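You operate a simulated robot arm through the tools that you are given. There is no shell and no other tool. Be economical: measure what you need, move in short steps, check, and stop when the job is done.

Carry out the task below with a simulated robot arm. There is one attempt and no reset: what you move stays moved.

## Task
Switch the small banding machine switch on. Take the seal slip and put it on the output tray of the black printer. Put the blue tray on the left end of the front desk away on the top of the side desk. Switch the grey printer power switch off. Take the purple bundle from the teller side of counter 23 and leave it on the red tray. The order is free.
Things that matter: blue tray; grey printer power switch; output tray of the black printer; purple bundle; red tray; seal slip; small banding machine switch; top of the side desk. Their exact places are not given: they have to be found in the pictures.

Only the result counts: the job must be done as asked and must still hold three seconds after the hand-in. Knocking over, shifting, dropping, spilling or breaking anything else fails it. Lids that push on must go on centred and level and be pressed home; caps that screw on are set level and turned clockwise until they are tight.

## Robot
A 7-joint arm with a vacuum gripper on a trunk, on a base that drives. Base frame: it is fixed to the floor where the robot stands at the start and does not move with it; the origin is under the middle of the robot, x ahead of it, y to its left, z up; the surface under the hand at the start is at about z = 78. Readings come in cm, rad, newtons and seconds.
Its first joint turns from -2.897 to 2.897 rad. Places, roughly: blue tray [-225, -200, 75]; grey printer power switch [-220, -50, 100]; output tray of the black printer (23x24 cm) [-422, -188, 96]; purple bundle [75, -125, 75]; red tray [75, -175, 75]; seal slip [-250, -200, 75]; small banding machine switch [50, -10, 80]; top of the side desk [0, -380, 80]. Payload 1.06 kg.
Tool frame: the origin (TCP) lies in the middle of the cups' lips, and z points out of the cups. The gripper has 1 cup of 2.4 cm across, covering 2.4 by 2.4 cm (tool x, y); the bellows give 0.8 cm. With the vacuum on, a cup seals on a smooth face that it is pressed against (1 to 4 N); it does not hold porous or soft things. The pull reaches 23 N.
Orientation is told as [roll, pitch, yaw] about the base's x, y, z axes, in that order, counted from this pose: with the cups facing straight down, the tool's x points along the base's -x, its y along +y and its z along -z.

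## Interface
- The arm moves only by the tool servo_tool. Its argument "motion" is a list of rows, each a list of 7 numbers: the vacuum: 1 switches it on, 0 off, then the shift along the base's x, y, z in cm, then the turn, a rotation vector about the base's x, y, z in rad. In form: [[valve, x, y, z, ax, ay, az], ...]. A call has 1 to 8 rows; each row is the pose to reach, as a shift and turn from the pose commanded when the call began. Each row takes 0.2 s and may step no farther than 5 cm and 0.15 rad from the row before; otherwise, or with a gripper value out of range, the whole call is refused. A pose out of reach is approached as far as the arm can. The call stops where the force on the tool passes 40 N (or 10 N more than at its start, if that is more) or the arm is blocked; 0.2 s more then pass. The pull builds up within a second once a cup has sealed. Time passes only in rows, and 0.2 s behind the last, so rows that repeat a pose give it time. The reply holds the time, the measured pose of the TCP, the force on the tool along the base axes and the pull of the vacuum, in the units named above and with some noise, with the torque about the TCP (base axes, N m) and any sound that the robot's microphone picked up.
- Cameras (640 x 400 px; columns grow to the right, rows downward): "scene" is now at [16.55, 13.9, 149.16]; the picture's right is [-0.63, -0.77, 0.00], its down [-0.51, 0.41, -0.76] and it looks along [0.59, -0.48, -0.65] (base axes); focal length 291 px, centre (320, 200). "wrist" rides on the gripper at [7.8, 1.9, -9.6] in the tool frame; the picture's right is [-0.24, 0.97, 0.00], its down [-0.71, -0.17, -0.68] and it looks along [-0.67, -0.16, 0.73] (tool axes); focal length 243 px, centre (320, 200).
- get_image(camera): a new picture of that camera. The clock stands still meanwhile.
- base_move(legs): drives the robot by 1 to 6 legs, each [ahead, left, turn to the left] in cm, cm and rad, along the robot's own axes; the way and the turn of a leg run together, so that a leg with both is an arc; at most 150 cm and 3.142 rad a leg. The arm and the cameras ride along, it lands a little off, and it stops where it bumps. It gives what a move gives.
- turn_head(pan, tilt): turns the head with the scene camera to pan (to the left, within 2.094 rad either way) and tilt (down, from -0.506 to 1.204), counted from straight ahead of the robot. It gives what a move gives.
- measure_at(camera, pixels): for up to 12 pixels [column, row] of the newest picture of that camera ("zoom" is the newest enlarged one), the place [x, y, z] in the base frame of the surface seen there, good to about 0.2 cm, but the place of the scene camera against the robot may be out by one fixed shift of up to 2.5 cm in any direction. The clock stands still meanwhile.
- zoom(camera, box): a new picture of the part [left, top, right, bottom] of that camera's present view, enlarged. The clock stands still meanwhile.
- finish_job(): hands the job in; it is judged then, once.

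Go step by step. Measure first, check grasps and placings, and put right what went wrong. The budget is 110 turns and 78 pictures, counting those below and the enlarged ones. Unless the task says otherwise, let go and move clear before handing in.

The tools are called as a command line: name --pt "numbers of a row" for each row, then --argument value for the rest, lists and objects as JSON in quotes. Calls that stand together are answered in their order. servo_tool: Moves the arm, as the interface text tells. Its arguments: {"type":"object","properties":{"motion":{"type":"array","items":{"type":"array","items":{"type":"number"}}}},"required":["motion"]} The other tools are called the same way: base_move (legs) drives the base; turn_head (pan, tilt) turns the head that bears the scene camera; get_image (camera) takes a picture; measure_at (camera, pixels) gives the place of the surface under pixels of a picture; zoom (camera, box) takes an enlarged picture of a part of a camera's view; finish_job () hands the job in.

At the start:

```text
time: 0.0
position: [54.61, -2.29, 120.04]
ee_rot: [-0.001, 0.001, 0.0]
contact_force: [0.5, -0.1, -1.0]
ft_torque: [0.0, 0.03, 0.02]
pull: 0.0
robot x, y, heading: [-0.05, -0.4, -0.002]
head pan, tilt: [-0.684, 0.71]
```

scene: 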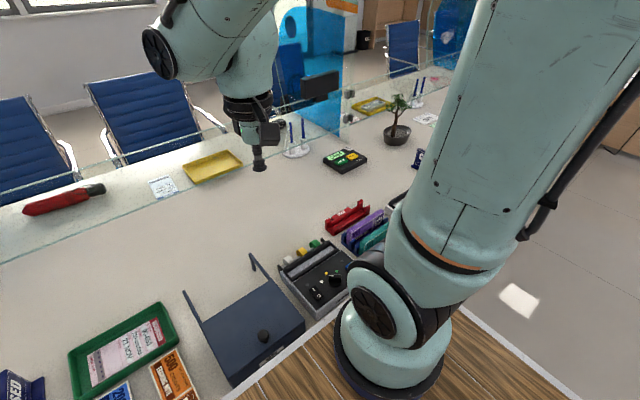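
wrist: 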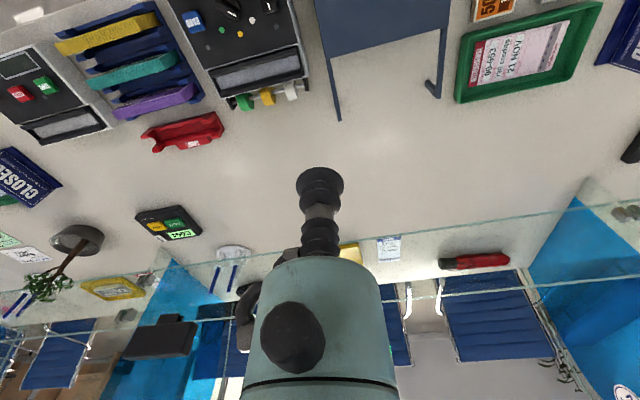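

The pictures show the counter with a banding machine near scene (320,280) and a holder of coloured bundles. I'll zoom in for detail.

zoom --camera "scene" --box '[220, 180, 440, 320]'

zoom --camera "wrist" --box '[0, 0, 320, 200]'

measure_at --camera "wrist" --pixels '[[232, 8], [268, 6], [238, 34], [260, 75], [310, 180], [180, 130], [150, 95], [100, 30], [20, 94], [42, 86], [245, 102]]'

```text
2.86 times, centred on (330, 250) of scene
```

zoom: 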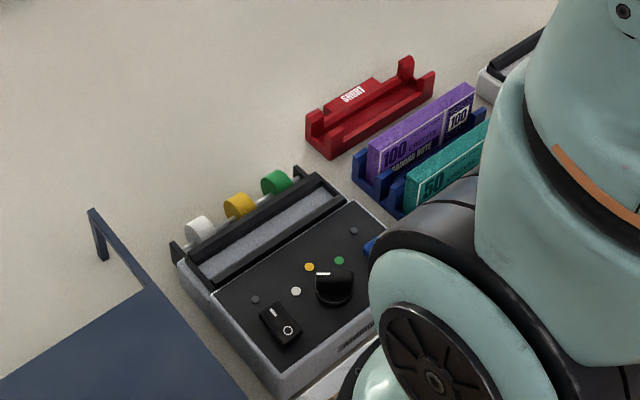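

```text
2.00 times, centred on (160, 100) of wrist
```

zoom: 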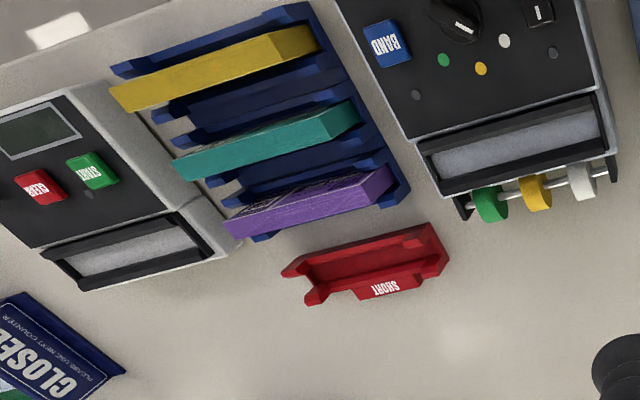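

```text
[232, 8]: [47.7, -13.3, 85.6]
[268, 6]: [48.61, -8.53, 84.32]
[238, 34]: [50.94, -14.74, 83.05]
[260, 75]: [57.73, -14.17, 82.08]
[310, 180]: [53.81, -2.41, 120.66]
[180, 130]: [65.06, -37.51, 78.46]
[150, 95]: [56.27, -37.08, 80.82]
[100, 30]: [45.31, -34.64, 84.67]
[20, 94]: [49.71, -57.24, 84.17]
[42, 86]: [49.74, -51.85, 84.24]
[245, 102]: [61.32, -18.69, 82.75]
```

The rocker is at about [48.6,-8.5,84.3] (wrist 268,6). I'll move the tool near and above it to see its state.

servo_tool --pt "0 -1 -1 -4 0 0 0" --pt "0 -2 -2 -8 0 0 0" --pt "0 -3 -3 -12 0 0 0" --pt "0 -4 -4 -16 0 0 0" --pt "0 -5 -5 -20 0 0 0" --pt "0 -6 -6 -24 0 0 0" --pt "0 -6 -6 -26 0 0 0"

get_image --camera "wrist"

```text
time: 1.3
position: [42.11, 15.33, 105.48]
ee_rot: [0.389, -0.2, 0.72]
contact_force: [-0.1, 0.2, -0.3]
ft_torque: [-0.01, 0.04, 0.0]
pull: 0.1
out of reach, approached as far as the arm can: row 3, 6
robot x, y, heading: [-0.21, 0.07, -0.003]
head pan, tilt: [-0.684, 0.71]
stopped in row 6: the arm was blocked; the commanded pose is now the measured one
```

```text
73 pictures are left
```

wrist: 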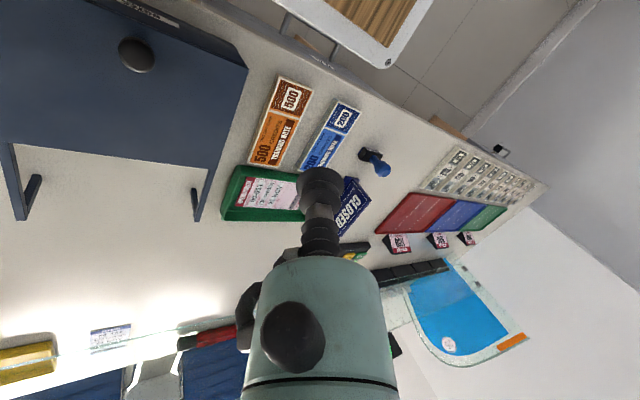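

The arm ran into its inner reach limit and twisted away. I'll look at the scene before recovering.

get_image --camera "scene"

```text
72 pictures are left
```

scene: 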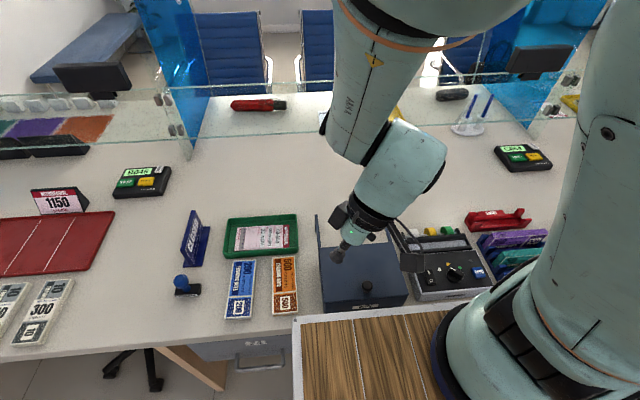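

Nothing was hit; the arm is hovering over the blue case. I'll straighten the tool and reach outward, undoing the twist.

servo_tool --pt "0 1 -0.5 4 -0.063 0.007 -0.107" --pt "0 4 -2.5 7 -0.127 0.014 -0.213" --pt "0 7 -5 10 -0.19 0.021 -0.32" --pt "0 10 -8 12 -0.253 0.028 -0.427" --pt "0 13 -11 13 -0.316 0.035 -0.534" --pt "0 16 -14 14 -0.38 0.042 -0.64" --pt "0 18 -17 14 -0.443 0.049 -0.747"

turn_head --pan 2.0 --tilt 0.5

get_image --camera "scene"

turn_head --pan -2.0 --tilt 0.4

get_image --camera "scene"

```text
time: 2.9
position: [60.32, -1.75, 119.49]
ee_rot: [-0.01, 0.002, 0.001]
contact_force: [0.4, 0.2, 0.4]
ft_torque: [0.0, -0.01, -0.01]
pull: 0.0
robot x, y, heading: [-0.03, 0.01, 0.001]
head pan, tilt: [-0.684, 0.71]
```

```text
time: 5.3
position: [60.31, -1.66, 119.57]
ee_rot: [-0.009, 0.003, 0.002]
contact_force: [-0.3, 0.3, 0.2]
ft_torque: [-0.02, -0.01, 0.0]
pull: 0.0
robot x, y, heading: [-0.02, 0.09, -0.006]
head pan, tilt: [2.0, 0.499]
```

```text
71 pictures are left
```

scene: 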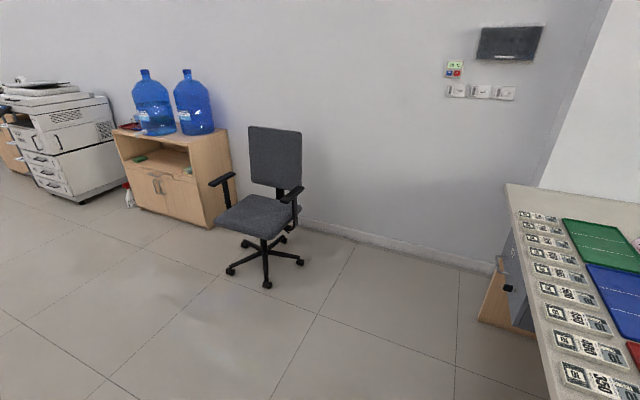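

```text
time: 8.5
position: [60.26, -1.61, 119.4]
ee_rot: [-0.01, 0.005, 0.002]
contact_force: [-0.3, 0.9, 0.1]
ft_torque: [-0.01, 0.0, 0.0]
pull: 0.0
robot x, y, heading: [-0.07, -0.18, -0.003]
head pan, tilt: [-2.0, 0.4]
```

```text
70 pictures are left
```

scene: 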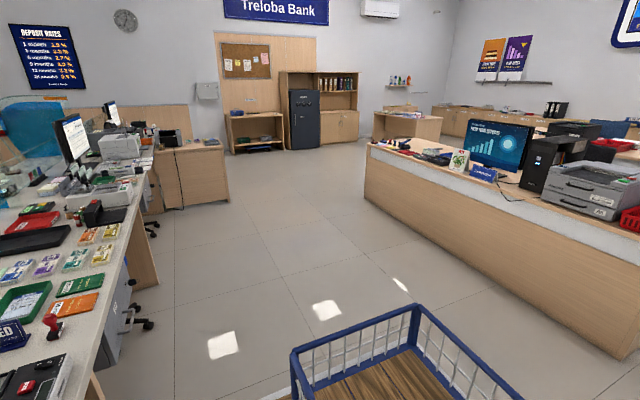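

The floor behind is clear and the front desk with the grey printer (590,185) is seen at the far right. I'll back off 20 cm to get room above the rocker.

base_move --legs '[[-20, 0, 0]]'

servo_tool --pt "0 2 -1 -4 0 0 0" --pt "0 4 -2 -8 0 0 0" --pt "0 4 -3 -12 0 0 0" --pt "0 4 -3 -16 0 0 0" --pt "0 4 -3 -20 0 0 0" --pt "0 4 -3 -22 0 0 0"

get_image --camera "wrist"

```text
time: 10.1
position: [40.14, -1.66, 119.51]
ee_rot: [-0.01, 0.005, 0.003]
contact_force: [0.5, -0.5, -0.7]
ft_torque: [0.03, 0.0, 0.05]
pull: 0.1
robot x, y, heading: [-20.11, 0.2, -0.004]
head pan, tilt: [-2.0, 0.4]
```

```text
time: 11.5
position: [44.05, -4.37, 97.29]
ee_rot: [-0.009, 0.003, 0.002]
contact_force: [-0.6, 0.8, -0.1]
ft_torque: [-0.02, 0.02, 0.0]
pull: 0.1
robot x, y, heading: [-20.45, -0.29, -0.003]
head pan, tilt: [-2.0, 0.4]
```

```text
69 pictures are left
```

wrist: 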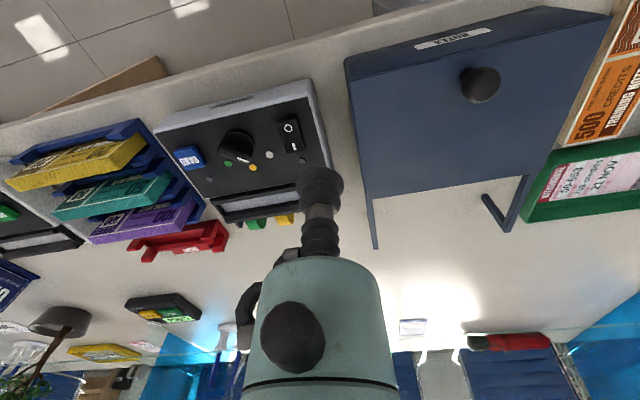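

zoom --camera "wrist" --box '[250, 100, 346, 160]'

measure_at --camera "wrist" --pixels '[[290, 128], [296, 145], [286, 122], [299, 151], [275, 140], [270, 155], [297, 108]]'

```text
6.67 times, centred on (298, 130) of wrist
```

zoom: 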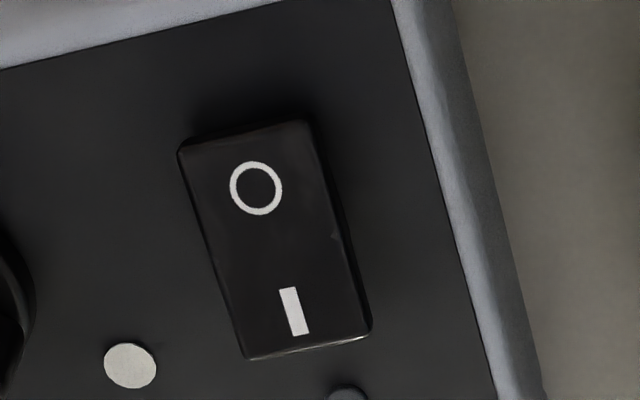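

```text
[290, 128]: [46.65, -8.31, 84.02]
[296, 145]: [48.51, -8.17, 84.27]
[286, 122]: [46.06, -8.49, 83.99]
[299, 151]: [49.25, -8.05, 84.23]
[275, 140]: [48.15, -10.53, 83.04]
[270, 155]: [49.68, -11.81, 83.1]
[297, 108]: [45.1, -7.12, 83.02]
```

The rocker's I end is near [48.9,-8.1,84.3], raised, O side down = off. I'll go above the I end and press.

servo_tool --pt "0 3 -2 -2 0 0 0" --pt "0 5 -3.65 -5 0 0 0" --pt "0 5 -3.65 -9.5 0 0 0" --pt "0 5 -3.65 -11 0 0 0"

get_image --camera "wrist"

```text
time: 12.5
position: [49.24, -8.23, 86.11]
ee_rot: [-0.009, 0.002, 0.001]
contact_force: [0.5, 0.4, -0.7]
ft_torque: [-0.02, -0.03, 0.05]
pull: 0.0
robot x, y, heading: [-20.09, 0.12, -0.002]
head pan, tilt: [-2.0, 0.4]
```

```text
67 pictures are left
```

wrist: 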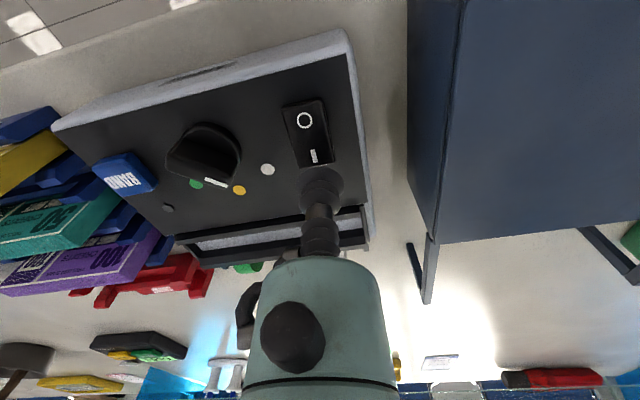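

The cup sits just past the I edge (cup at 322,180, I at 314,157). I'll shift back 0.7 cm and press in small steps.

servo_tool --pt "0 -0.7 0.1 -0.8 0 0 0" --pt "0 -0.7 0.1 -1.4 0 0 0" --pt "0 -0.7 0.1 -1.9 0 0 0" --pt "0 -0.7 0.1 -2.4 0 0 0" --pt "0 -0.7 0.1 -2.8 0 0 0" --pt "0 -0.7 0.1 -2.8 0 0 0"

```text
time: 13.9
position: [48.52, -8.18, 83.57]
ee_rot: [-0.01, 0.001, 0.002]
contact_force: [0.9, -0.4, 3.6]
ft_torque: [-0.03, 0.04, -0.01]
pull: 0.0
robot x, y, heading: [-20.01, 0.02, -0.0]
head pan, tilt: [-2.0, 0.4]
```

servo_tool --pt "0 0 0 -0.4 0 0 0" --pt "0 0 0 -0.8 0 0 0" --pt "0 0 0 -0.8 0 0 0" --pt "0 0 0 3 0 0 0" --pt "0 -3 3 8 0 0 0" --pt "0 -4 3 12 0 0 0"

zoom --camera "wrist" --box '[230, 80, 358, 160]'

```text
refused: row 5 steps farther than a row can; nothing moved
```

```text
5.00 times, centred on (294, 120) of wrist
```

zoom: 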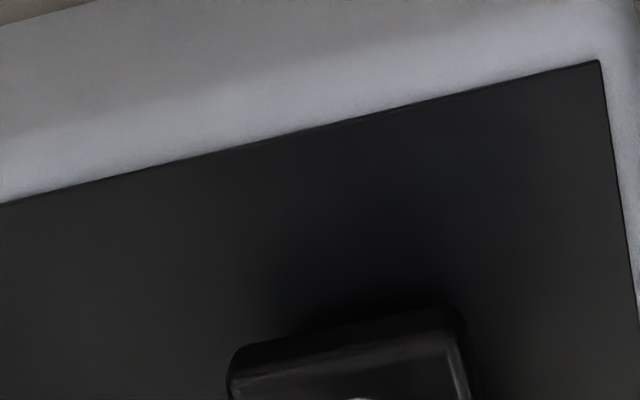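

The move was refused for a big step; I press a bit more with smaller steps then lift.

servo_tool --pt "0 0 0 -0.4 0 0 0" --pt "0 0 0 -0.8 0 0 0" --pt "0 0 0 -0.8 0 0 0" --pt "0 0 0 3 0 0 0" --pt "0 -2 1.5 7 0 0 0" --pt "0 -4 3 11 0 0 0" --pt "0 -5 4 14 0 0 0"

zoom --camera "wrist" --box '[230, 90, 358, 170]'

```text
time: 14.6
position: [48.91, -8.2, 83.13]
ee_rot: [-0.009, -0.007, 0.005]
contact_force: [-1.7, 0.1, 16.1]
ft_torque: [-0.02, -0.03, -0.07]
pull: 0.0
robot x, y, heading: [-20.26, 0.06, -0.003]
head pan, tilt: [-2.0, 0.4]
stopped in row 3: the force on the tool passed its limit at 45 N (the readings are from after the stop); the commanded pose is now the measured one
```

```text
5.00 times, centred on (294, 130) of wrist
```

zoom: 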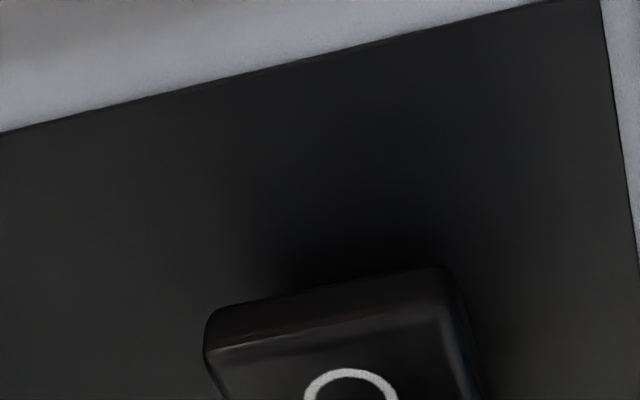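

It hit a firm stop, so the rocker should have flipped; I'll lift away and check.

servo_tool --pt "0 0 0 3 0 0 0" --pt "0 -2 1.5 7 0 0 0" --pt "0 -4 3 11 0 0 0" --pt "0 -5 4 14 0 0 0"

zoom --camera "wrist" --box '[230, 80, 390, 180]'

measure_at --camera "wrist" --pixels '[[290, 128], [296, 145], [286, 122], [299, 151]]'

```text
time: 15.6
position: [43.65, -4.09, 96.91]
ee_rot: [-0.007, -0.004, 0.002]
contact_force: [0.0, 0.1, -1.1]
ft_torque: [0.04, -0.02, -0.02]
pull: 0.0
robot x, y, heading: [-20.46, 0.18, -0.004]
head pan, tilt: [-2.0, 0.4]
```

```text
4.00 times, centred on (310, 130) of wrist
```

zoom: 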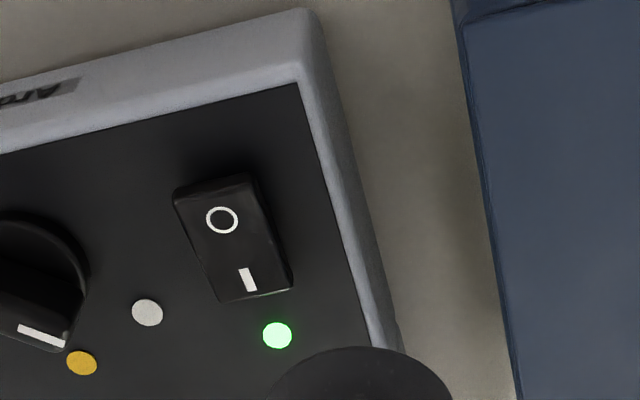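

```text
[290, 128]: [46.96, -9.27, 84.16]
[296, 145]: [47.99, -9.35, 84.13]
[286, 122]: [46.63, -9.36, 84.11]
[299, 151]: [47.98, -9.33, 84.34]
```

The green lamp now glows and I is down: machine is on. Now I raise the arm, back off and drive right along the counter to look for the purple bundle.

servo_tool --pt "0 1 1 5 0 0 0" --pt "0 2 2 10 0 0 0" --pt "0 3 2 14.8 0 0 0" --pt "0 4 2 19 0 0 0" --pt "0 4 2 22 0 0 0"

base_move --legs '[[-25, 0, 0], [0, -110, 0]]'

turn_head --pan -0.4 --tilt 0.5

get_image --camera "scene"

get_image --camera "wrist"

```text
refused: row 1 steps farther than a row can; nothing moved
```

```text
time: 22.7
position: [17.31, -116.71, 97.01]
ee_rot: [-0.009, -0.006, -0.019]
contact_force: [0.7, 0.2, 0.2]
ft_torque: [0.01, 0.02, 0.02]
pull: 0.0
robot x, y, heading: [-46.31, -111.14, -0.02]
head pan, tilt: [-2.0, 0.4]
```

```text
time: 24.4
position: [17.45, -116.45, 97.03]
ee_rot: [-0.009, -0.006, -0.02]
contact_force: [-0.4, 0.1, 0.0]
ft_torque: [-0.01, 0.03, 0.0]
pull: 0.0
robot x, y, heading: [-46.31, -111.51, -0.026]
head pan, tilt: [-0.4, 0.499]
```

```text
63 pictures are left
```

scene: 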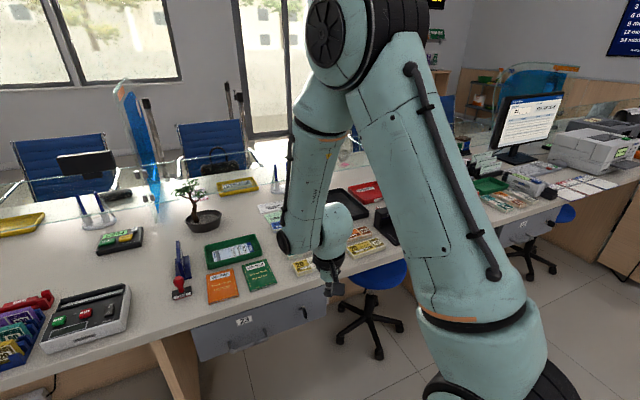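

```text
62 pictures are left
```

wrist: 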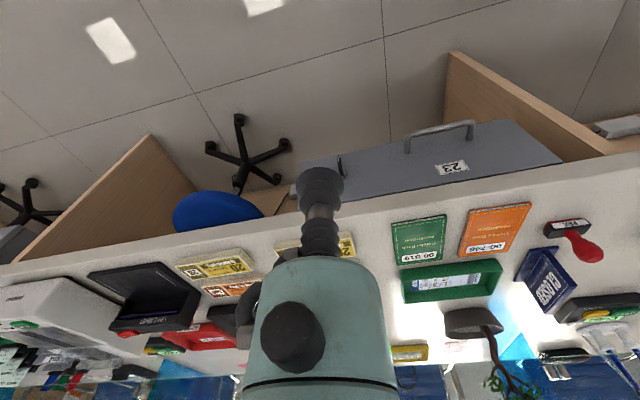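

The drawer reads "23" and bundles lie around scene (300–370,250), hidden by the arm. I'll raise the tool and turn it out of the way for a better view.

servo_tool --pt "0 0 0 4.5 0 0 0" --pt "0 0 0 9 0 0 0" --pt "0 1 0 13.5 0 0 0" --pt "0 2 0 18 0 0 0" --pt "0 3 0 22.5 0 0 0"

get_image --camera "wrist"

turn_head --pan 0.05 --tilt 0.5

get_image --camera "scene"

```text
time: 25.6
position: [20.39, -116.55, 119.63]
ee_rot: [-0.009, -0.006, -0.02]
contact_force: [-0.8, 0.1, 0.4]
ft_torque: [-0.03, 0.01, 0.02]
pull: 0.0
robot x, y, heading: [-46.36, -111.45, -0.022]
head pan, tilt: [-0.4, 0.499]
```

```text
61 pictures are left
```

wrist: 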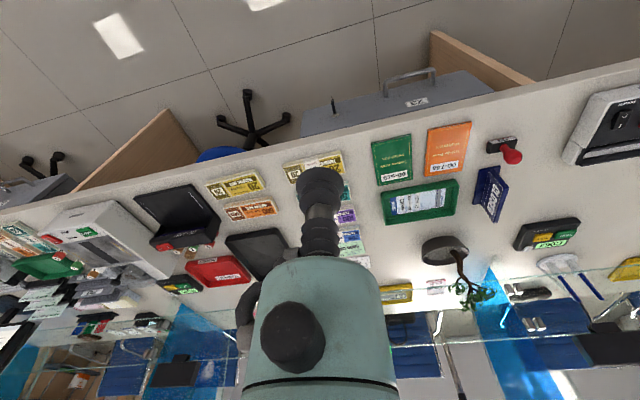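

```text
time: 26.4
position: [20.38, -116.5, 119.55]
ee_rot: [-0.008, -0.005, -0.019]
contact_force: [-0.6, 0.6, 0.3]
ft_torque: [0.01, 0.0, 0.0]
pull: 0.1
robot x, y, heading: [-45.81, -110.69, -0.024]
head pan, tilt: [0.051, 0.499]
```

```text
60 pictures are left
```

scene: 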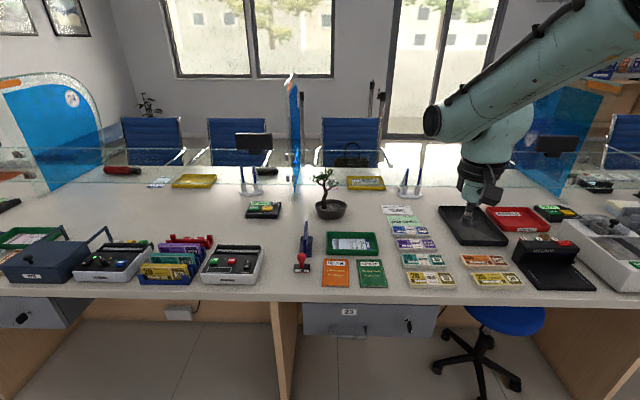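

The purple bundle lies at scene (413,244) and the red tray at (517,219). I'll zoom and measure.

zoom --camera "scene" --box '[370, 190, 570, 315]'

measure_at --camera "scene" --pixels '[[398, 240], [434, 240], [399, 249], [437, 249], [415, 245], [517, 219], [490, 208], [545, 208], [500, 230], [552, 230], [420, 229], [420, 258]]'

```text
3.20 times, centred on (470, 252) of scene
```

zoom: 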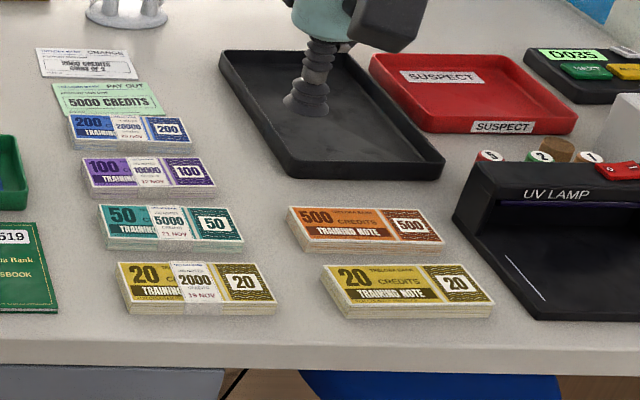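

```text
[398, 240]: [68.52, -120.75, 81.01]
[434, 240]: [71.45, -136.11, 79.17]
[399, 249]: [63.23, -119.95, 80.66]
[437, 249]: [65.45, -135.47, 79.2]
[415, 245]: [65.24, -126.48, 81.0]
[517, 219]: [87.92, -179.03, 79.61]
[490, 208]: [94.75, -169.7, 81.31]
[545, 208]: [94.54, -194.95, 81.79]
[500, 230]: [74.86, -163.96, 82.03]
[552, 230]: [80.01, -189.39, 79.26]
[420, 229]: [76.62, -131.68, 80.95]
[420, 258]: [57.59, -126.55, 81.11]
```

Bundle centre ≈ [66.5,-127.5] and tray centre ≈ [86,-178]. I need to know how close I may drive: measure the desk edge, stool legs and drawer.

measure_at --camera "scene" --pixels '[[440, 348], [475, 390], [485, 363], [519, 380], [470, 308], [505, 325], [545, 308], [300, 292], [440, 298], [600, 298], [430, 320]]'

turn_head --pan -0.2 --tilt 1.15

get_image --camera "scene"

```text
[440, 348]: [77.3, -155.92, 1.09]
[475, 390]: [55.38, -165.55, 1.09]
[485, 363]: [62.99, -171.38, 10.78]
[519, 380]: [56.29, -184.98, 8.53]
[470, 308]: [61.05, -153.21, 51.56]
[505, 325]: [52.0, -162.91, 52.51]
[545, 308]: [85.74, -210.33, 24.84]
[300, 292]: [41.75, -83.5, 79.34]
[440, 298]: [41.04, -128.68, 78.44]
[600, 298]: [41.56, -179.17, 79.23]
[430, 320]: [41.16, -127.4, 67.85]
```

```text
time: 27.5
position: [20.45, -116.49, 119.53]
ee_rot: [-0.008, -0.005, -0.02]
contact_force: [0.0, 0.3, 0.0]
ft_torque: [0.0, 0.01, 0.04]
pull: 0.1
robot x, y, heading: [-46.52, -111.12, -0.025]
head pan, tilt: [-0.201, 1.15]
```

```text
58 pictures are left
```

scene: 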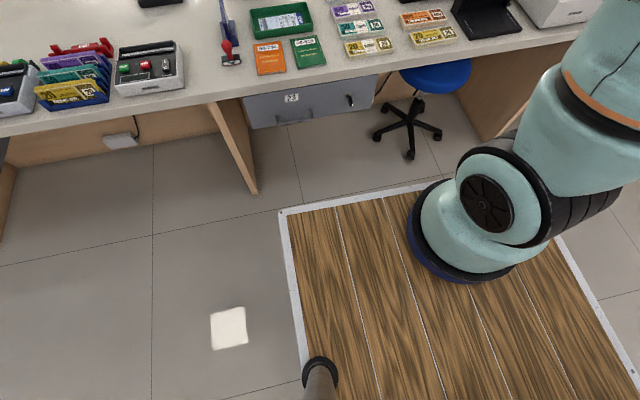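

Stool is under the desk (x>52). I'll measure my platform corners (283,212),(555,240) to know its footprint.

measure_at --camera "scene" --pixels '[[283, 212], [430, 184], [556, 240], [635, 370], [300, 330]]'

```text
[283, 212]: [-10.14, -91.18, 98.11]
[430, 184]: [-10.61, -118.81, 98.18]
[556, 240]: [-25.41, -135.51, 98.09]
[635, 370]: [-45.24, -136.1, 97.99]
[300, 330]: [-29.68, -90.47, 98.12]
```

Platform front is 36 cm ahead of my axis, so x≈-1 keeps it clear of the desk edge at 41. Drive to y≈-150 and close in.

base_move --legs '[[0, -38, 0.022], [45, 0, 0]]'

servo_tool --pt "0 0 4 0 0 0 0" --pt "0 0 8 0 0 0 0" --pt "0 0 12 -3 0 0 0" --pt "0 0 16 -6 0 0 0" --pt "0 0 20 -9 0 0 0" --pt "0 0 22 -12 0 0 0"

get_image --camera "wrist"

```text
time: 32.2
position: [64.4, -152.7, 119.61]
ee_rot: [-0.009, -0.006, 0.006]
contact_force: [0.0, -0.4, -0.2]
ft_torque: [-0.03, -0.01, 0.0]
pull: 0.0
robot x, y, heading: [-2.2, -149.13, 0.003]
head pan, tilt: [-0.201, 1.15]
```

```text
time: 33.6
position: [64.67, -130.54, 107.42]
ee_rot: [-0.006, -0.006, 0.005]
contact_force: [-0.2, 0.7, 0.3]
ft_torque: [0.02, 0.0, 0.03]
pull: 0.1
robot x, y, heading: [-2.52, -149.31, 0.004]
head pan, tilt: [-0.201, 1.15]
```

```text
57 pictures are left
```

wrist: 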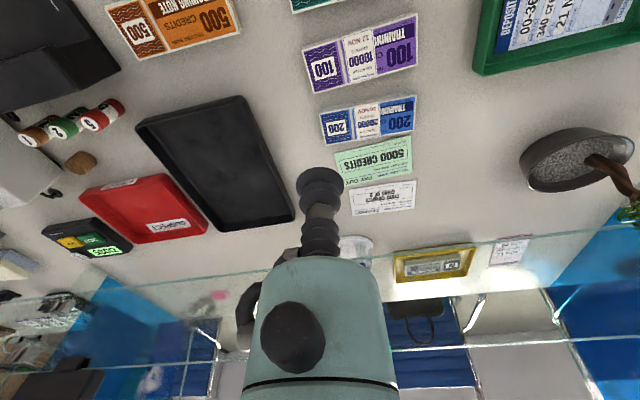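

measure_at --camera "wrist" --pixels '[[308, 54], [413, 17], [311, 90], [416, 63], [361, 54], [118, 192], [185, 185], [140, 235], [200, 225], [160, 205], [330, 80], [180, 228]]'

zoom --camera "wrist" --box '[60, 150, 220, 250]'

```text
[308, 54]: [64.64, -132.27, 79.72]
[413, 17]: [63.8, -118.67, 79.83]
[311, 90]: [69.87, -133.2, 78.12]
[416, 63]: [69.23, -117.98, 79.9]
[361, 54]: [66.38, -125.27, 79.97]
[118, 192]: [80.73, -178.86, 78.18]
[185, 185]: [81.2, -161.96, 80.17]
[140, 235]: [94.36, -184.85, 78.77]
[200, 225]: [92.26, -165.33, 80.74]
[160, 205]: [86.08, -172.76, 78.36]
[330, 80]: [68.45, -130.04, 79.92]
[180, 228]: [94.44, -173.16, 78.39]
```

```text
4.00 times, centred on (140, 200) of wrist
```

zoom: 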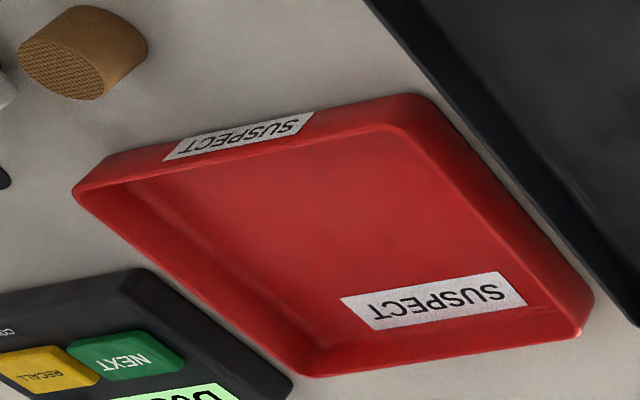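

The bundle centre is [66.7,-125.6], top 79.9; tray floor centre is about [87.3,-174.5,78.3]. Descend over the bundle.

servo_tool --pt "0 1 2 -4 0 0 0" --pt "0 2 4 -8 0 0 0" --pt "0 2 4.95 -12.5 0 0 0" --pt "0 2 4.95 -17 0 0 0" --pt "0 2 4.95 -21.5 0 0 0" --pt "1 2 4.95 -25.5 0 0 0" --pt "1 2 4.95 -27 0 0 0" --pt "1 2 4.95 -27.6 0 0 0"

```text
time: 35.4
position: [66.43, -125.77, 79.86]
ee_rot: [-0.009, -0.004, 0.003]
contact_force: [0.1, -0.2, 0.6]
ft_torque: [0.05, 0.03, 0.01]
pull: 22.4
robot x, y, heading: [-2.52, -148.9, 0.003]
head pan, tilt: [-0.201, 1.15]
```

Pull is 22.4 N: sealed. Lift gently.

servo_tool --pt "1 0 0 -0.2 0 0 0" --pt "1 0 0 1 0 0 0" --pt "1 0 0 3 0 0 0" --pt "1 0 0 6 0 0 0" --pt "1 0 0 10 0 0 0" --pt "1 0 0 14 0 0 0"

get_image --camera "wrist"

```text
time: 36.8
position: [66.38, -125.51, 93.91]
ee_rot: [-0.008, -0.005, 0.006]
contact_force: [0.4, -0.1, -2.3]
ft_torque: [-0.01, 0.03, -0.01]
pull: 22.9
robot x, y, heading: [-2.15, -148.63, 0.005]
head pan, tilt: [-0.201, 1.15]
```

```text
55 pictures are left
```

wrist: 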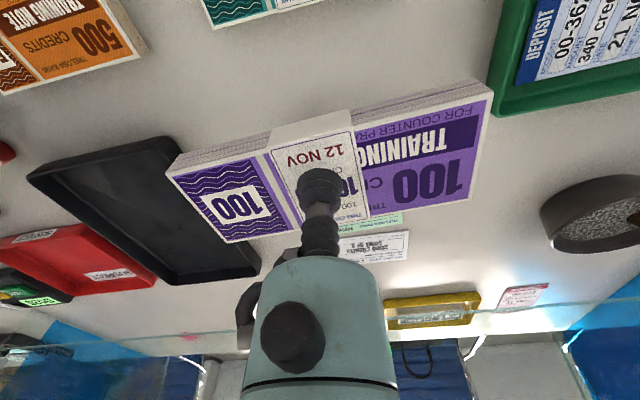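

The bundle hangs level on the cup. Carry it toward the red tray.

servo_tool --pt "1 1.5 -4 1 0 0 0" --pt "1 3 -8 2 0 0 0" --pt "1 5 -12 2 0 0 0" --pt "1 7 -16 2 0 0 0" --pt "1 9 -20 2 0 0 0" --pt "1 11 -24 2 0 0 0" --pt "1 13 -28 2 0 0 0" --pt "1 14 -32 2 0 0 0"

servo_tool --pt "1 1.5 -4 0 0 0 0" --pt "1 3 -8 0 0 0 0" --pt "1 4.5 -12 0 0 0 0" --pt "1 6.5 -16 0 0 0 0" --pt "1 6.8 -17 -1 0 0 0"

get_image --camera "wrist"

```text
time: 38.6
position: [80.65, -157.77, 96.01]
ee_rot: [-0.011, -0.004, 0.008]
contact_force: [0.1, 0.7, -0.3]
ft_torque: [-0.05, 0.04, 0.03]
pull: 22.7
robot x, y, heading: [-2.21, -148.91, 0.002]
head pan, tilt: [-0.201, 1.15]
```

```text
time: 39.8
position: [87.3, -174.84, 95.12]
ee_rot: [-0.008, -0.006, 0.005]
contact_force: [0.4, 0.0, -0.5]
ft_torque: [-0.04, -0.03, 0.01]
pull: 22.8
robot x, y, heading: [-2.71, -148.92, 0.001]
head pan, tilt: [-0.201, 1.15]
```

```text
54 pictures are left
```

wrist: 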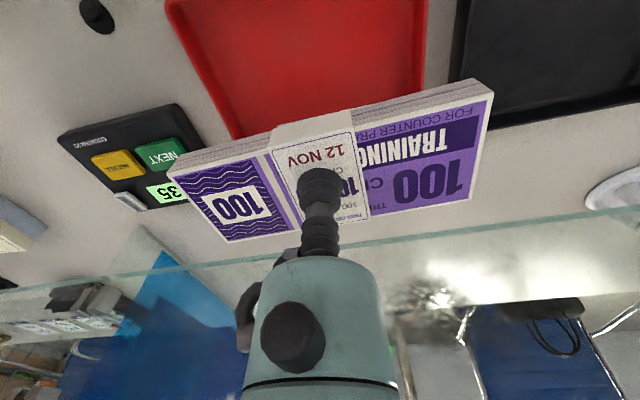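

Tray edges are now visible; I measure them to centre the bundle.

measure_at --camera "wrist" --pixels '[[172, 8], [183, 15], [225, 120], [235, 120], [425, 40], [418, 60], [424, 10], [300, 10], [300, 90]]'

```text
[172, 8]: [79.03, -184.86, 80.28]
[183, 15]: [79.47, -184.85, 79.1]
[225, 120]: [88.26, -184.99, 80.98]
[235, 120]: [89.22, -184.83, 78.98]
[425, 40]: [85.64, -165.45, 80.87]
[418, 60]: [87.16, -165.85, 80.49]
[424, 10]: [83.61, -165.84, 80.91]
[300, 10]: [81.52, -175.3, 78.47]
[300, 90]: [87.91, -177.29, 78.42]
```

The tray spans y -185..-165, so centre -175.2; lower there.

servo_tool --pt "1 -0.2 -0.4 -4 0 0 0" --pt "1 -0.2 -0.4 -8 0 0 0" --pt "1 -0.2 -0.4 -11 0 0 0" --pt "1 -0.2 -0.4 -13 0 0 0" --pt "1 -0.2 -0.4 -14.2 0 0 0" --pt "1 -0.2 -0.4 -14.8 0 0 0" --pt "1 -0.2 -0.4 -14.8 0 0 0"

```text
time: 41.4
position: [87.12, -175.06, 80.33]
ee_rot: [-0.009, -0.006, 0.005]
contact_force: [0.6, -0.7, 1.7]
ft_torque: [0.03, 0.0, -0.01]
pull: 22.9
robot x, y, heading: [-1.94, -148.81, 0.002]
head pan, tilt: [-0.201, 1.15]
```

Contact at 80.3 as expected; release, wait, and lift.

servo_tool --pt "0 0 0 -0.2 0 0 0" --pt "0 0 0 -0.2 0 0 0" --pt "0 0 0 -0.2 0 0 0" --pt "0 0 0 0.5 0 0 0" --pt "0 0 0 3 0 0 0" --pt "0 0 0 7.5 0 0 0" --pt "0 -2 0 12 0 0 0" --pt "0 -5 0 15 0 0 0"

get_image --camera "wrist"

```text
time: 43.2
position: [82.15, -174.91, 95.27]
ee_rot: [-0.009, -0.004, 0.006]
contact_force: [0.2, 0.3, -1.6]
ft_torque: [0.01, 0.0, -0.06]
pull: 0.1
robot x, y, heading: [-2.37, -148.87, 0.004]
head pan, tilt: [-0.201, 1.15]
```

```text
53 pictures are left
```

wrist: 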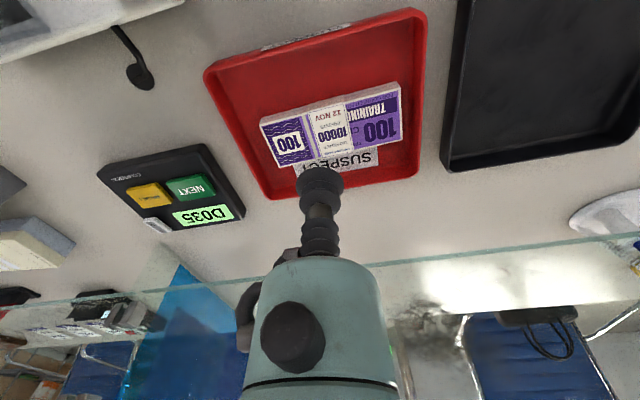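

The bundle is in the red tray. Next I lift, retract and back away, then look toward the front desk.

servo_tool --pt "0 -2 2 4 0 0 0" --pt "0 -4 5 7 0 0 0" --pt "0 -6 8 10 0 0 0" --pt "0 -9 11 13 0 0 0" --pt "0 -12 14 16 0 0 0" --pt "0 -15 17 18 0 0 0" --pt "0 -18 20 20 0 0 0" --pt "0 -20 23 22 0 0 0"

base_move --legs '[[-75, 0, 0], [0, 0, 1.57]]'

turn_head --pan 1.5 --tilt 0.4

get_image --camera "scene"

```text
refused: row 4 steps farther than a row can; nothing moved
```

```text
time: 51.0
position: [-52.75, -64.99, 95.22]
ee_rot: [-0.007, -0.003, 1.589]
contact_force: [-0.1, 0.0, 0.8]
ft_torque: [0.01, 0.02, 0.02]
pull: 0.0
robot x, y, heading: [-77.62, -149.82, 1.584]
head pan, tilt: [-0.201, 1.15]
```

```text
time: 52.8
position: [-52.77, -65.05, 95.23]
ee_rot: [-0.009, -0.007, 1.588]
contact_force: [0.0, -0.1, -0.5]
ft_torque: [-0.03, 0.01, -0.02]
pull: 0.0
robot x, y, heading: [-77.57, -149.78, 1.586]
head pan, tilt: [1.499, 0.4]
```

```text
52 pictures are left
```

scene: 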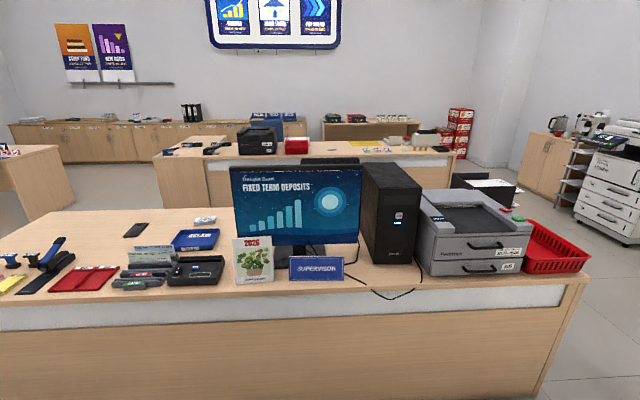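

The front desk (-x side) shows a blue tray near (195,240) and the grey printer at (470,240). Zoom and measure.

zoom --camera "scene" --box '[0, 200, 240, 350]'

zoom --camera "scene" --box '[400, 160, 592, 280]'

measure_at --camera "scene" --pixels '[[195, 241], [178, 243], [205, 219], [135, 230], [150, 252], [100, 300], [585, 285], [520, 255], [518, 218], [150, 212], [90, 278], [5, 320]]'

```text
2.67 times, centred on (120, 275) of scene
```

zoom: 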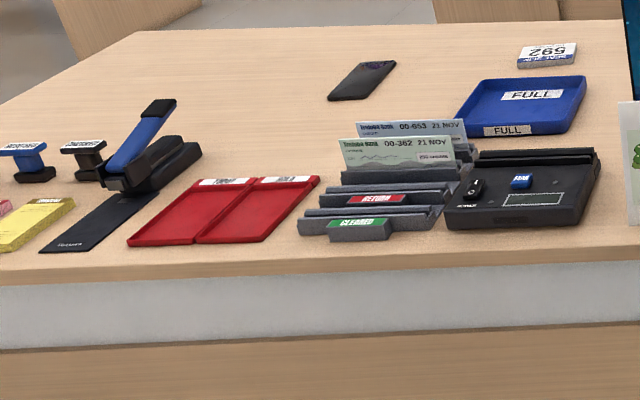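

```text
3.33 times, centred on (496, 220) of scene
```

zoom: 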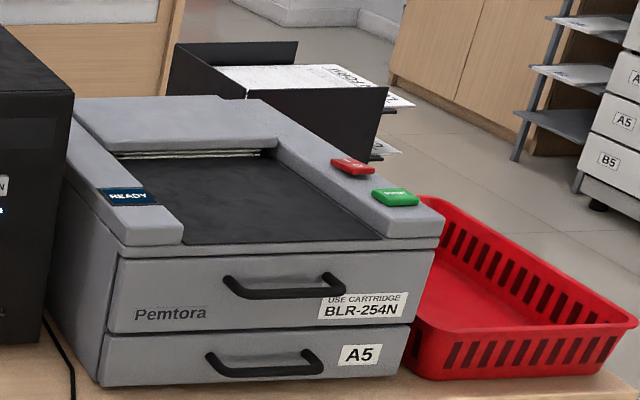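

```text
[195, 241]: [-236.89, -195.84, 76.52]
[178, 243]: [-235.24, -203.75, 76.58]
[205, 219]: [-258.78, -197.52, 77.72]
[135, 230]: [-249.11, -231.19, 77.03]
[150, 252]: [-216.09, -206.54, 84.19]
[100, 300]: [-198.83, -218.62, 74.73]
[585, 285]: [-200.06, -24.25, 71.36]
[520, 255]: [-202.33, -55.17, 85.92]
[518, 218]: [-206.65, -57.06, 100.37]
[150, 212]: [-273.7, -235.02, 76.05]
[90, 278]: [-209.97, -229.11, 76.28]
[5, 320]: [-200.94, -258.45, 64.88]
```

The grey printer has red/green buttons at its top right (zoom 350,168 and 395,197); the switch needs a closer look. First I retract and raise the arm.

servo_tool --pt "0 -2.8 -2.8 2.8 0 0 0" --pt "0 -5.6 -5.6 5.6 0 0 0" --pt "0 -8.4 -8.4 8.4 0 0 0" --pt "0 -11.2 -11.2 11.2 0 0 0" --pt "0 -14 -14 14 0 0 0" --pt "0 -16.8 -16.8 16.8 0 0 0" --pt "0 -19.6 -19.6 19.6 0 0 0" --pt "0 -22.4 -22.4 22.4 0 0 0"

```text
time: 54.6
position: [-74.96, -87.46, 117.46]
ee_rot: [-0.009, -0.007, 1.586]
contact_force: [0.4, 0.4, -0.3]
ft_torque: [-0.07, 0.03, 0.0]
pull: 0.1
robot x, y, heading: [-78.04, -149.53, 1.583]
head pan, tilt: [1.499, 0.4]
```

Arm is retracted; now turn to face the front desk and drive abreast of the grey printer.

base_move --legs '[[0, 0, 1.56], [0, -90, 0], [45, 0, 0]]'

turn_head --pan 0.5 --tilt 0.5

get_image --camera "scene"

get_image --camera "wrist"

```text
time: 65.3
position: [-183.13, -55.77, 117.66]
ee_rot: [-0.008, -0.005, 3.115]
contact_force: [0.2, 0.2, -0.2]
ft_torque: [0.01, 0.01, -0.03]
pull: 0.0
robot x, y, heading: [-121.24, -61.13, 3.109]
head pan, tilt: [1.499, 0.4]
```

```text
time: 66.5
position: [-183.21, -55.84, 117.62]
ee_rot: [-0.01, -0.006, 3.116]
contact_force: [-0.7, 0.4, 0.3]
ft_torque: [0.03, -0.02, 0.01]
pull: 0.0
robot x, y, heading: [-120.81, -61.16, 3.114]
head pan, tilt: [0.499, 0.499]
```

```text
49 pictures are left
```

scene: 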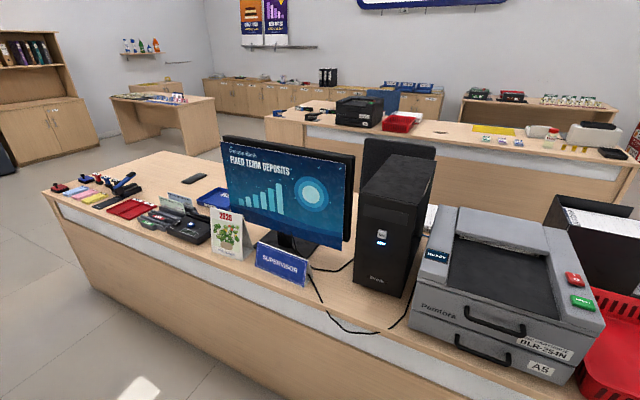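

```text
48 pictures are left
```

wrist: 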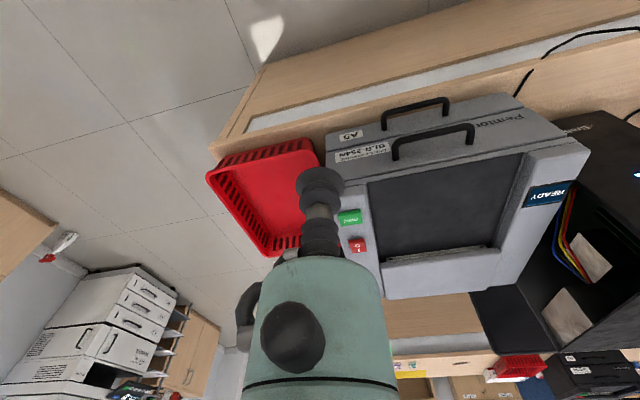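

zoom --camera "wrist" --box '[320, 200, 384, 260]'

zoom --camera "scene" --box '[540, 250, 620, 320]'

measure_at --camera "wrist" --pixels '[[349, 217], [358, 245], [352, 248], [354, 240], [365, 244], [350, 232], [470, 210]]'

```text
6.67 times, centred on (352, 230) of wrist
```

zoom: 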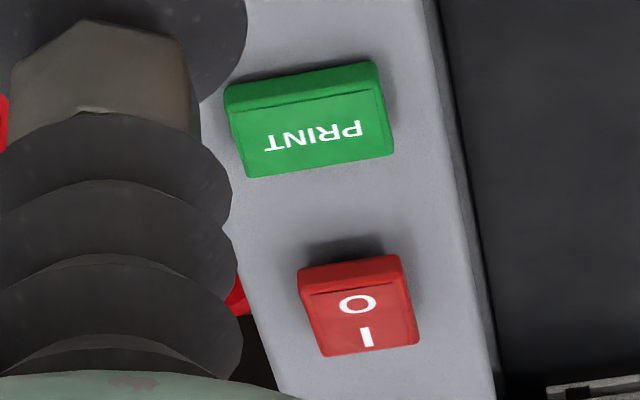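

```text
5.71 times, centred on (580, 285) of scene
```

zoom: 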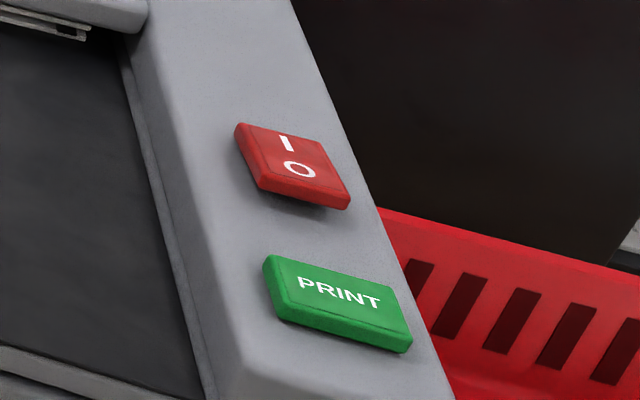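

```text
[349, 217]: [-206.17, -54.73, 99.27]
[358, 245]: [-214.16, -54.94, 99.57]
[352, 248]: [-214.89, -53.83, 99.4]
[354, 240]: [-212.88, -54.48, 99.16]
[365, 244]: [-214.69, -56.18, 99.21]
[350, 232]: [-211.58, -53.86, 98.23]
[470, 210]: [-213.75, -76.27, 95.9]
```

The red rocker shows I down, O end raised at about [-213.6,-54.9,99.6]: it is on. I'll drive 20 cm closer and position above the O end.

base_move --legs '[[18, 0, 0]]'

get_image --camera "wrist"

```text
time: 68.1
position: [-201.66, -55.3, 117.52]
ee_rot: [-0.011, -0.004, 3.115]
contact_force: [0.4, -0.2, 0.6]
ft_torque: [0.01, -0.01, 0.03]
pull: 0.0
robot x, y, heading: [-138.86, -60.5, 3.111]
head pan, tilt: [0.499, 0.499]
```

```text
45 pictures are left
```

wrist: 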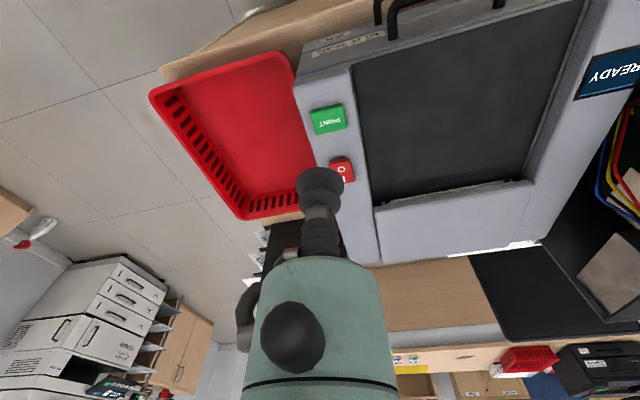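

measure_at --camera "wrist" --pixels '[[333, 162], [348, 160], [341, 168], [352, 178], [344, 179], [327, 120], [340, 130], [340, 146]]'

```text
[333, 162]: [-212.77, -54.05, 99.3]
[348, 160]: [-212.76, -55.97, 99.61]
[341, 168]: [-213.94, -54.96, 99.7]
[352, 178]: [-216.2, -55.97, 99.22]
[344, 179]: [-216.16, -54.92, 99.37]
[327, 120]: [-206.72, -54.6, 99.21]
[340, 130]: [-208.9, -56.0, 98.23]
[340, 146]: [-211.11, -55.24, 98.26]
```

O edge is at x=-212.7, y≈-55. Move over it at z≈102 and then press down.

servo_tool --pt "0 -3 0.1 -3 0 0 0" --pt "0 -6 0.2 -6 0 0 0" --pt "0 -9 0.3 -9 0 0 0" --pt "0 -11.5 0.3 -12 0 0 0" --pt "0 -11.5 0.3 -15 0 0 0" --pt "0 -11.5 0.3 -16.5 0 0 0"

zoom --camera "wrist" --box '[256, 120, 416, 220]'

```text
time: 69.5
position: [-213.21, -54.88, 101.13]
ee_rot: [-0.008, -0.006, 3.113]
contact_force: [-0.2, 0.5, 0.0]
ft_torque: [0.01, 0.0, -0.03]
pull: 0.1
robot x, y, heading: [-139.35, -60.69, 3.111]
head pan, tilt: [0.499, 0.499]
```

```text
4.00 times, centred on (336, 170) of wrist
```

zoom: 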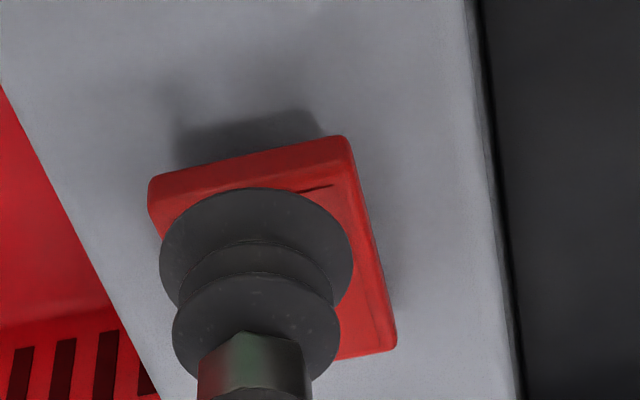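

The cup is over the O half; I nudge 0.4 cm towards the edge and press in small steps.

servo_tool --pt "0 0.4 0 -0.8 0 0 0" --pt "0 0.4 0 -1.4 0 0 0" --pt "0 0.4 0 -1.8 0 0 0" --pt "0 0.4 0 -2.1 0 0 0" --pt "0 0.4 0 -2.4 0 0 0" --pt "0 0.4 0 -2.7 0 0 0" --pt "0 0.4 0 -2.9 0 0 0"

```text
time: 71.1
position: [-212.59, -54.92, 98.31]
ee_rot: [-0.008, -0.007, 3.114]
contact_force: [4.5, 1.5, 18.8]
ft_torque: [-0.07, 0.16, 0.05]
pull: 0.0
robot x, y, heading: [-139.28, -60.61, 3.11]
head pan, tilt: [0.499, 0.499]
```

Force reached 19 N, so lift and check.

servo_tool --pt "0 0 0 3 0 0 0" --pt "0 1 0 7 0 0 0" --pt "0 3 0 11 0 0 0" --pt "0 6 0 14 0 0 0" --pt "0 9 0 17 0 0 0"

zoom --camera "wrist" --box '[256, 80, 656, 330]'

measure_at --camera "wrist" --pixels '[[341, 168]]'

```text
time: 72.3
position: [-203.29, -54.93, 115.25]
ee_rot: [-0.008, -0.004, 3.115]
contact_force: [-0.9, -0.2, -0.8]
ft_torque: [0.0, -0.01, 0.02]
pull: 0.1
robot x, y, heading: [-139.17, -61.08, 3.112]
head pan, tilt: [0.499, 0.499]
```

```text
refused: 656 is not a number from 0 to 640
```

```text
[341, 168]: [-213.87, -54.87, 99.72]
```

zoom --camera "wrist" --box '[300, 130, 380, 190]'

get_image --camera "wrist"

measure_at --camera "wrist" --pixels '[[335, 168], [350, 168], [340, 172], [352, 180], [344, 182]]'

```text
6.67 times, centred on (340, 160) of wrist
```

zoom: 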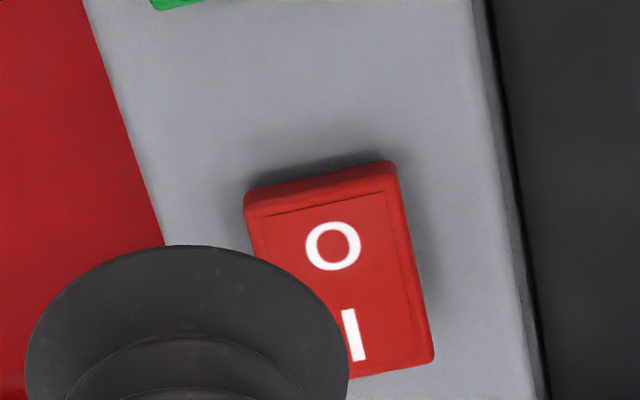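

```text
42 pictures are left
```

wrist: 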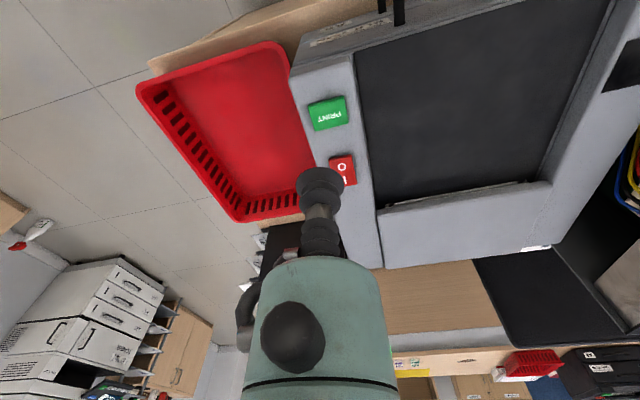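

```text
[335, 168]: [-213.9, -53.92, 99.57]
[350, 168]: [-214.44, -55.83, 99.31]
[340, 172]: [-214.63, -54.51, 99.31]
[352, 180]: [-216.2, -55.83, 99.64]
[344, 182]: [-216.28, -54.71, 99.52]
```

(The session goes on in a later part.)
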